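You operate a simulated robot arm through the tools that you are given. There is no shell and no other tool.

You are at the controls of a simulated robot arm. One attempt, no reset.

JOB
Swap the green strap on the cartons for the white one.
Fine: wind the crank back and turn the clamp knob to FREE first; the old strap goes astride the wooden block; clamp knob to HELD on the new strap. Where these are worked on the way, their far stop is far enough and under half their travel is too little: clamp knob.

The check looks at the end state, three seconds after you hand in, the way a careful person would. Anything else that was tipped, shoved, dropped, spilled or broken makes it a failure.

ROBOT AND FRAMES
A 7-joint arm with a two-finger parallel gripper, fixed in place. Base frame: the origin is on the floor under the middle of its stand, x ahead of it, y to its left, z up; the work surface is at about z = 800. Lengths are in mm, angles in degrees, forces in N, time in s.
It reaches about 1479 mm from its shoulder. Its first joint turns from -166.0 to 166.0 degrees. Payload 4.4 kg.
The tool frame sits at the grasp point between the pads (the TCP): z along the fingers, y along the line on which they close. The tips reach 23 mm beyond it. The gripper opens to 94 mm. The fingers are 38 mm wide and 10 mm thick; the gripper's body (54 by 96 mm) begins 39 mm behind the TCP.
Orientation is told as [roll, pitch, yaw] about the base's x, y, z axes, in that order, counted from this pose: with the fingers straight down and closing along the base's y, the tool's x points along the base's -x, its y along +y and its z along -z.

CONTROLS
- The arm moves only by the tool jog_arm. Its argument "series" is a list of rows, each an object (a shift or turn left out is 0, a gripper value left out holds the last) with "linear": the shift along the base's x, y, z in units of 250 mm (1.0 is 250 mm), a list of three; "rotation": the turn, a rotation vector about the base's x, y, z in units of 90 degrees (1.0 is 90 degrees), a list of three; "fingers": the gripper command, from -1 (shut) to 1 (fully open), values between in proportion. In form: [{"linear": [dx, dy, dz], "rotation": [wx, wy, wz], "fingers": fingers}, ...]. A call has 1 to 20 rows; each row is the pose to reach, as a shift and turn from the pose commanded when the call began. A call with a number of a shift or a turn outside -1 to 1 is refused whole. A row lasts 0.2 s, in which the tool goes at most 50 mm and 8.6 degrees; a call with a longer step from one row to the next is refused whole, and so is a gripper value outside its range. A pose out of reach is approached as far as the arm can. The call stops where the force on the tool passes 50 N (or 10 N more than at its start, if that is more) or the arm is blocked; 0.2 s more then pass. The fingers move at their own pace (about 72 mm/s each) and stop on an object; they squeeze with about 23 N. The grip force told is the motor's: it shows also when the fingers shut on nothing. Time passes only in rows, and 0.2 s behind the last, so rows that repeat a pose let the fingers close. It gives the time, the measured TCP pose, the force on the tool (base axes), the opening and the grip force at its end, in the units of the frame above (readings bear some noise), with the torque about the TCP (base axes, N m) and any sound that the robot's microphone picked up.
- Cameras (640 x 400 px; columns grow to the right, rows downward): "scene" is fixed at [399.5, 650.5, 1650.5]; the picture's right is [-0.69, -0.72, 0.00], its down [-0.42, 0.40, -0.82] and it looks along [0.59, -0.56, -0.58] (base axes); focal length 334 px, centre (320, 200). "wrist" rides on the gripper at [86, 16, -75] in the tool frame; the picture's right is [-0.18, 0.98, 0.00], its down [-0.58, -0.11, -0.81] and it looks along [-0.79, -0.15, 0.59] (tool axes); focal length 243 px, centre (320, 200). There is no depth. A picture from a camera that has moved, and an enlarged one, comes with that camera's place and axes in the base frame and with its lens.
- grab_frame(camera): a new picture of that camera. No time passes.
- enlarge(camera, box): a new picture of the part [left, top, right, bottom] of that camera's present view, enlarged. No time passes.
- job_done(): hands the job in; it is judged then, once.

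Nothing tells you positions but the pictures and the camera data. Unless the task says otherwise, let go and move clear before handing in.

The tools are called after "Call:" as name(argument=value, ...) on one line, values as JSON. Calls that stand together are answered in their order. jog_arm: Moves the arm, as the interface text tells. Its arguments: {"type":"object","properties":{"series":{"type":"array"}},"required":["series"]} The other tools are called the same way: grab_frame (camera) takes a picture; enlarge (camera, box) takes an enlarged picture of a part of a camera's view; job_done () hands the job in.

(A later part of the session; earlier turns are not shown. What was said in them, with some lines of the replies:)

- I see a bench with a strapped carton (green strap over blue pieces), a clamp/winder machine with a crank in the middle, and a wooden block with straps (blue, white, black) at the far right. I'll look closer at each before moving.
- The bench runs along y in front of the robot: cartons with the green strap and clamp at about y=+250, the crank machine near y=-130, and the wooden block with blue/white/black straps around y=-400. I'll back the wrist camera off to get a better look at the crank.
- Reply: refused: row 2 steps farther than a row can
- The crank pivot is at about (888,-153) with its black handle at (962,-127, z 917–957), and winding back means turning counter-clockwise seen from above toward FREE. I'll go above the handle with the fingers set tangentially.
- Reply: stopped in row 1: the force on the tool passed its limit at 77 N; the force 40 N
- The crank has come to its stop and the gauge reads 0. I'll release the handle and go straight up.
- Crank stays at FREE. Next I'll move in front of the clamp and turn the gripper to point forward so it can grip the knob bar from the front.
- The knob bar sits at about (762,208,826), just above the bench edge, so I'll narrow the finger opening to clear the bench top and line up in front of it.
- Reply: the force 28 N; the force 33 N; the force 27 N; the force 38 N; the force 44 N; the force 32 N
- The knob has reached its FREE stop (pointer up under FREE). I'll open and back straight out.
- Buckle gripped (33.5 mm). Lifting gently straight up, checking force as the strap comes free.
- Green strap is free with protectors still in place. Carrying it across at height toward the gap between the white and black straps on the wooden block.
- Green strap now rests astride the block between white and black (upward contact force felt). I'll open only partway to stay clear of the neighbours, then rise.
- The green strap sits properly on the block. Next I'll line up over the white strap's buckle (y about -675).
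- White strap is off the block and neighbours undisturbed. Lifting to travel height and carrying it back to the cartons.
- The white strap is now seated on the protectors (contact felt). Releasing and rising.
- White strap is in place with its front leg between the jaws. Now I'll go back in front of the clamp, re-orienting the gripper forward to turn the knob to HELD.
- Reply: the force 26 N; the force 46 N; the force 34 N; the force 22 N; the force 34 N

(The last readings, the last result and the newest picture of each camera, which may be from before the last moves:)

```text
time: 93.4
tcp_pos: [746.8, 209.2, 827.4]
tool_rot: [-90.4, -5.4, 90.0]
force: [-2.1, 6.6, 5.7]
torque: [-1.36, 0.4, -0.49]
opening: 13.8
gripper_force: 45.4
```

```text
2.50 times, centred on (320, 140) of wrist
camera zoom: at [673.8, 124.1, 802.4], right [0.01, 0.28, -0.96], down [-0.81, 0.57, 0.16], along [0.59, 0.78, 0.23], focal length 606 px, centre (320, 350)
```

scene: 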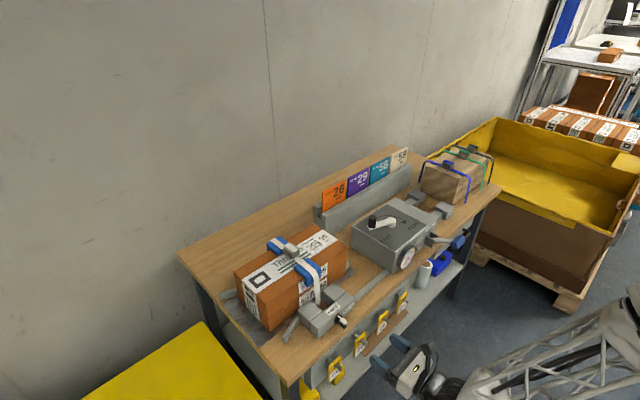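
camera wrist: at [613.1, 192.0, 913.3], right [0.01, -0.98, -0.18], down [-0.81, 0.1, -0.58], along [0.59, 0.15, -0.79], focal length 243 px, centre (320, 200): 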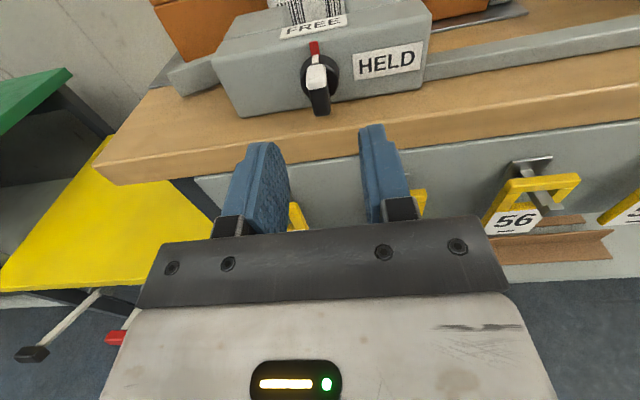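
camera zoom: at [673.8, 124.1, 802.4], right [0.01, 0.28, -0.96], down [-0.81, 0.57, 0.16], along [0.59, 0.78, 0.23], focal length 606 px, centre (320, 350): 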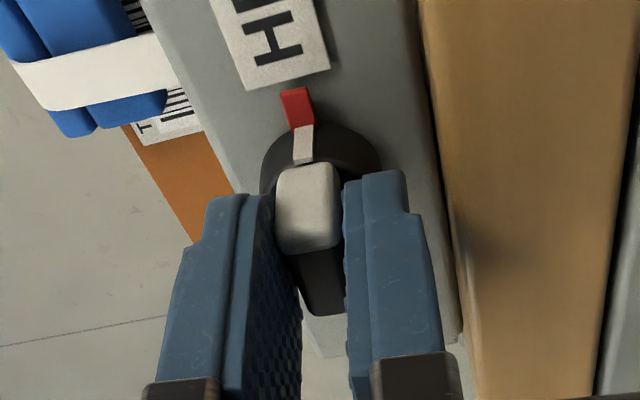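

The knob is at the HELD stop. I'll ease the twist, open just enough, and back out.

Call:
jog_arm(series=[{"rotation": [-0.045, 0, 0], "fingers": -1}, {"rotation": [-0.045, 0, 0], "fingers": -0.6}, {"rotation": [-0.05, 0, 0], "fingers": -0.45}, {"rotation": [-0.05, 0, 0], "fingers": -0.45}, {"linear": [-0.08, 0, 0], "rotation": [-0.05, 0, 0], "fingers": -0.45}, {"linear": [-0.2, 0, 0], "rotation": [-0.05, 0, 0], "fingers": -0.45}, {"linear": [-0.36, 0, 0], "rotation": [-0.05, 0, 0], "fingers": -0.45}, {"linear": [-0.52, 0, 0.05], "rotation": [-0.05, 0, 0], "fingers": -0.2}])

Call:
enlarge(camera="scene", box=[310, 280, 380, 350])

Call:
grab_frame(camera="wrist")

```text
time: 95.2
tcp_pos: [614.7, 210.8, 839.2]
tool_rot: [-90.4, -0.9, 90.0]
force: [-0.8, -0.3, -0.5]
torque: [0.01, -0.01, 0.04]
opening: 37.5
gripper_force: 0.1
```

```text
5.71 times, centred on (345, 315) of scene
camera zoom: at [399.5, 650.5, 1650.5], right [-0.69, -0.72, 0.0], down [-0.42, 0.4, -0.82], along [0.59, -0.56, -0.58], focal length 1910 px, centre (177, -457)
```

zoom: 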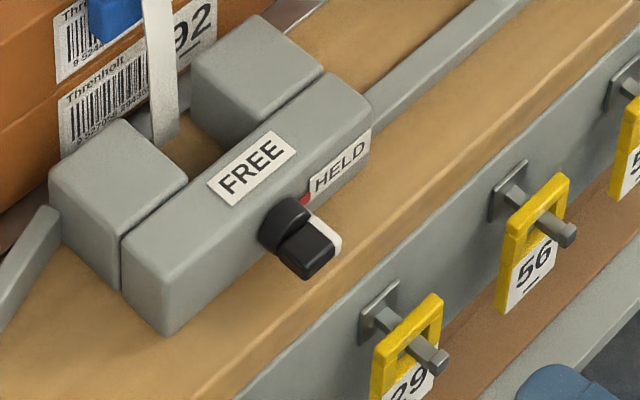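

```text
taken
camera wrist: at [540.5, 124.5, 821.9], right [0.01, 0.2, -0.98], down [-0.81, 0.58, 0.11], along [0.59, 0.79, 0.17], focal length 243 px, centre (320, 200)
```

wrist: 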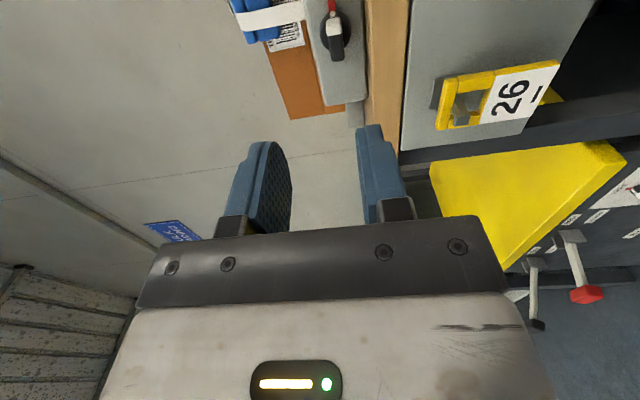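

Call:
jog_arm(series=[{"linear": [-0.05, 0, 0.18]}, {"linear": [-0.1, 0, 0.36]}, {"linear": [-0.1, 0, 0.54]}, {"linear": [-0.1, 0, 0.72]}, {"linear": [-0.1, 0, 0.9]}])

Call:
grab_frame(camera="scene")

Call:
enlarge(camera="scene", box=[220, 220, 380, 350])

Call:
enlarge(camera="scene", box=[330, 140, 510, 280])

Call:
enlarge(camera="scene", box=[410, 135, 510, 220])

Call:
enlarge(camera="scene", box=[255, 225, 345, 310])

```text
time: 96.4
tcp_pos: [593.5, 212.9, 1063.1]
tool_rot: [-90.3, -0.9, 90.0]
force: [-0.6, -0.7, -0.1]
torque: [-0.02, 0.0, 0.04]
opening: 37.6
gripper_force: 0.1
```

```text
taken
```

scene: 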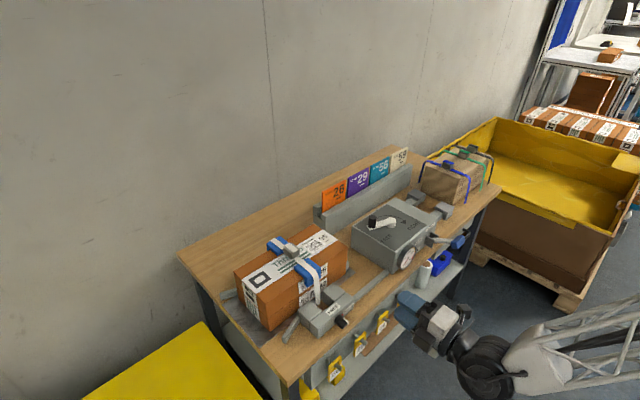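

```text
3.08 times, centred on (300, 285) of scene
camera zoom: at [399.5, 650.5, 1650.5], right [-0.69, -0.72, 0.0], down [-0.42, 0.4, -0.82], along [0.59, -0.56, -0.58], focal length 1028 px, centre (382, -62)
```

zoom: 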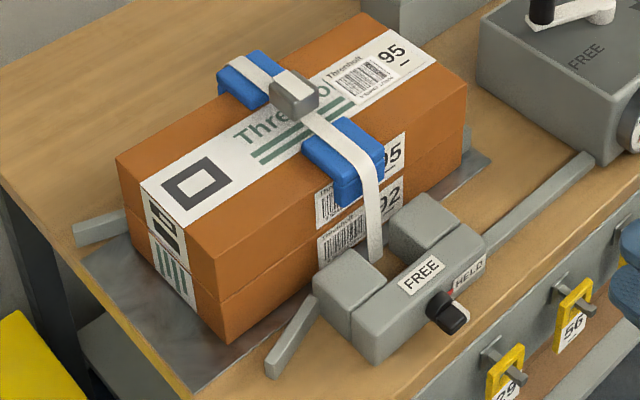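

```text
2.86 times, centred on (420, 210) of scene
camera zoom: at [399.5, 650.5, 1650.5], right [-0.69, -0.72, 0.0], down [-0.42, 0.4, -0.82], along [0.59, -0.56, -0.58], focal length 955 px, centre (34, 171)
```

zoom: 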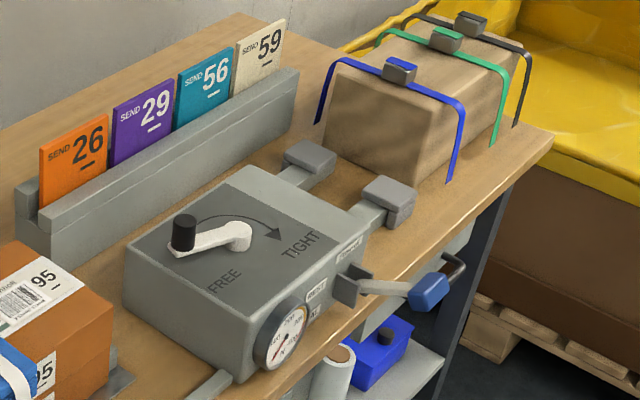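

```text
4.71 times, centred on (460, 178) of scene
camera zoom: at [399.5, 650.5, 1650.5], right [-0.69, -0.72, 0.0], down [-0.42, 0.4, -0.82], along [0.59, -0.56, -0.58], focal length 1573 px, centre (-339, 306)
```

zoom: 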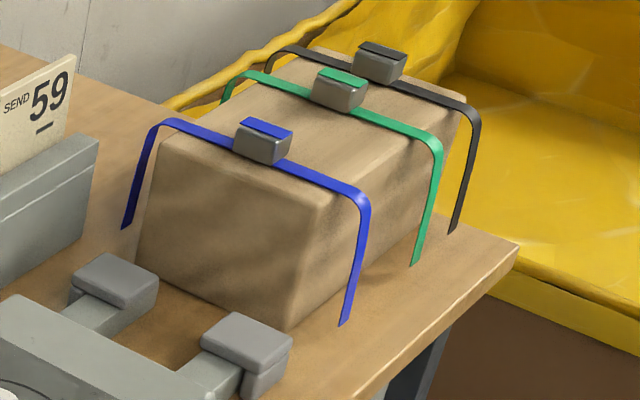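

```text
4.71 times, centred on (300, 268) of scene
camera zoom: at [399.5, 650.5, 1650.5], right [-0.69, -0.72, 0.0], down [-0.42, 0.4, -0.82], along [0.59, -0.56, -0.58], focal length 1573 px, centre (414, -118)
```

zoom: 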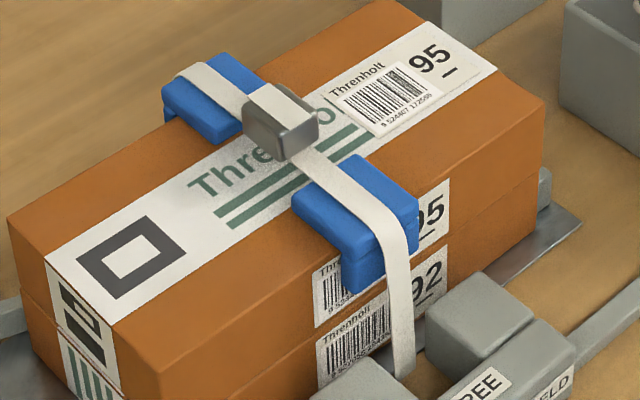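

Everything looks in order; I'll compare the white leg's position in the clamp closely against where the green one was, using the same zoom boxes as before.

Call:
enlarge(camera="scene", box=[320, 295, 360, 335])

Call:
enlarge(camera="scene", box=[280, 270, 370, 345])

Call:
enlarge(camera="scene", box=[260, 230, 330, 290])

Call:
enlarge(camera="scene", box=[392, 240, 422, 275])

```text
10.00 times, centred on (340, 315) of scene
camera zoom: at [399.5, 650.5, 1650.5], right [-0.69, -0.72, 0.0], down [-0.42, 0.4, -0.82], along [0.59, -0.56, -0.58], focal length 3342 px, centre (120, -950)
```

zoom: 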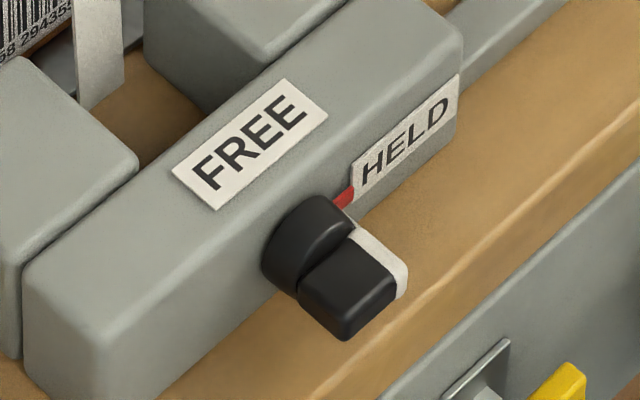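

```text
5.33 times, centred on (325, 308) of scene
camera zoom: at [399.5, 650.5, 1650.5], right [-0.69, -0.72, 0.0], down [-0.42, 0.4, -0.82], along [0.59, -0.56, -0.58], focal length 1782 px, centre (293, -373)
```

zoom: 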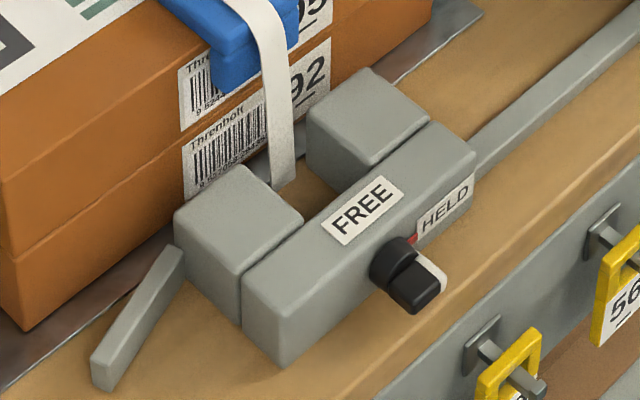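

```text
6.67 times, centred on (295, 260) of scene
camera zoom: at [399.5, 650.5, 1650.5], right [-0.69, -0.72, 0.0], down [-0.42, 0.4, -0.82], along [0.59, -0.56, -0.58], focal length 2228 px, centre (487, -200)
```

zoom: 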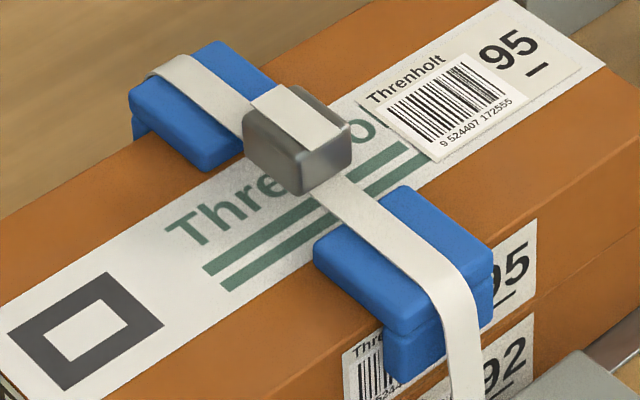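

```text
11.43 times, centred on (407, 258) of scene
camera zoom: at [399.5, 650.5, 1650.5], right [-0.69, -0.72, 0.0], down [-0.42, 0.4, -0.82], along [0.59, -0.56, -0.58], focal length 3820 px, centre (-674, -457)
```

zoom: 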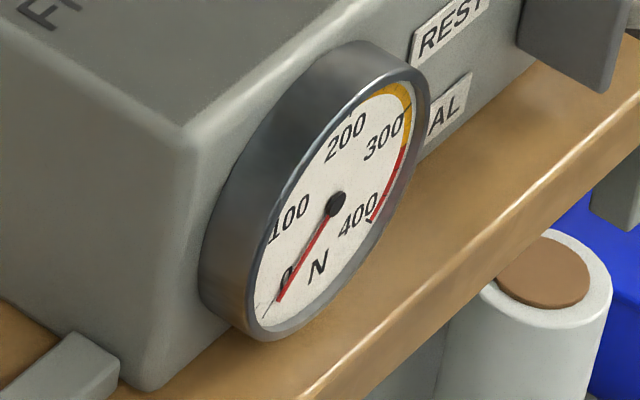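

The swap is finished, so I'm handing it in. The white strap sits over the protectors about 2 mm from where the green one was, with its front leg between the jaws.

The knob is at its HELD stop and the crank is wound back with the gauge at 0. The green strap is astride the block between blue and black. Everything else looks undisturbed and the arm is clear.

Call:
job_done()

```text
The job is handed in.
```

The green strap on the cartons has been swapped for the white one and the job is handed in. I don't have the check's result.

- **Crank:** wound back counter-clockwise to its stop; the gauge reads 0.
- **Clamp knob:** turned to its FREE stop before the green strap came off, then back to its HELD stop once the white one was on.
- **Green strap:** astride the wooden block, between the blue and black straps. It dropped about 13 mm onto the block when I let go, because the fingertips touched the block first, but it settled level with the others.
- **White strap:** over the blue protectors on the cartons, about 2 mm from where the green one sat, with its front leg down between the clamp jaws.

I left the crank slack, since you didn't ask for it to be tightened again. In the last pictures nothing else looked moved or tipped, and the arm is clear of the bench.
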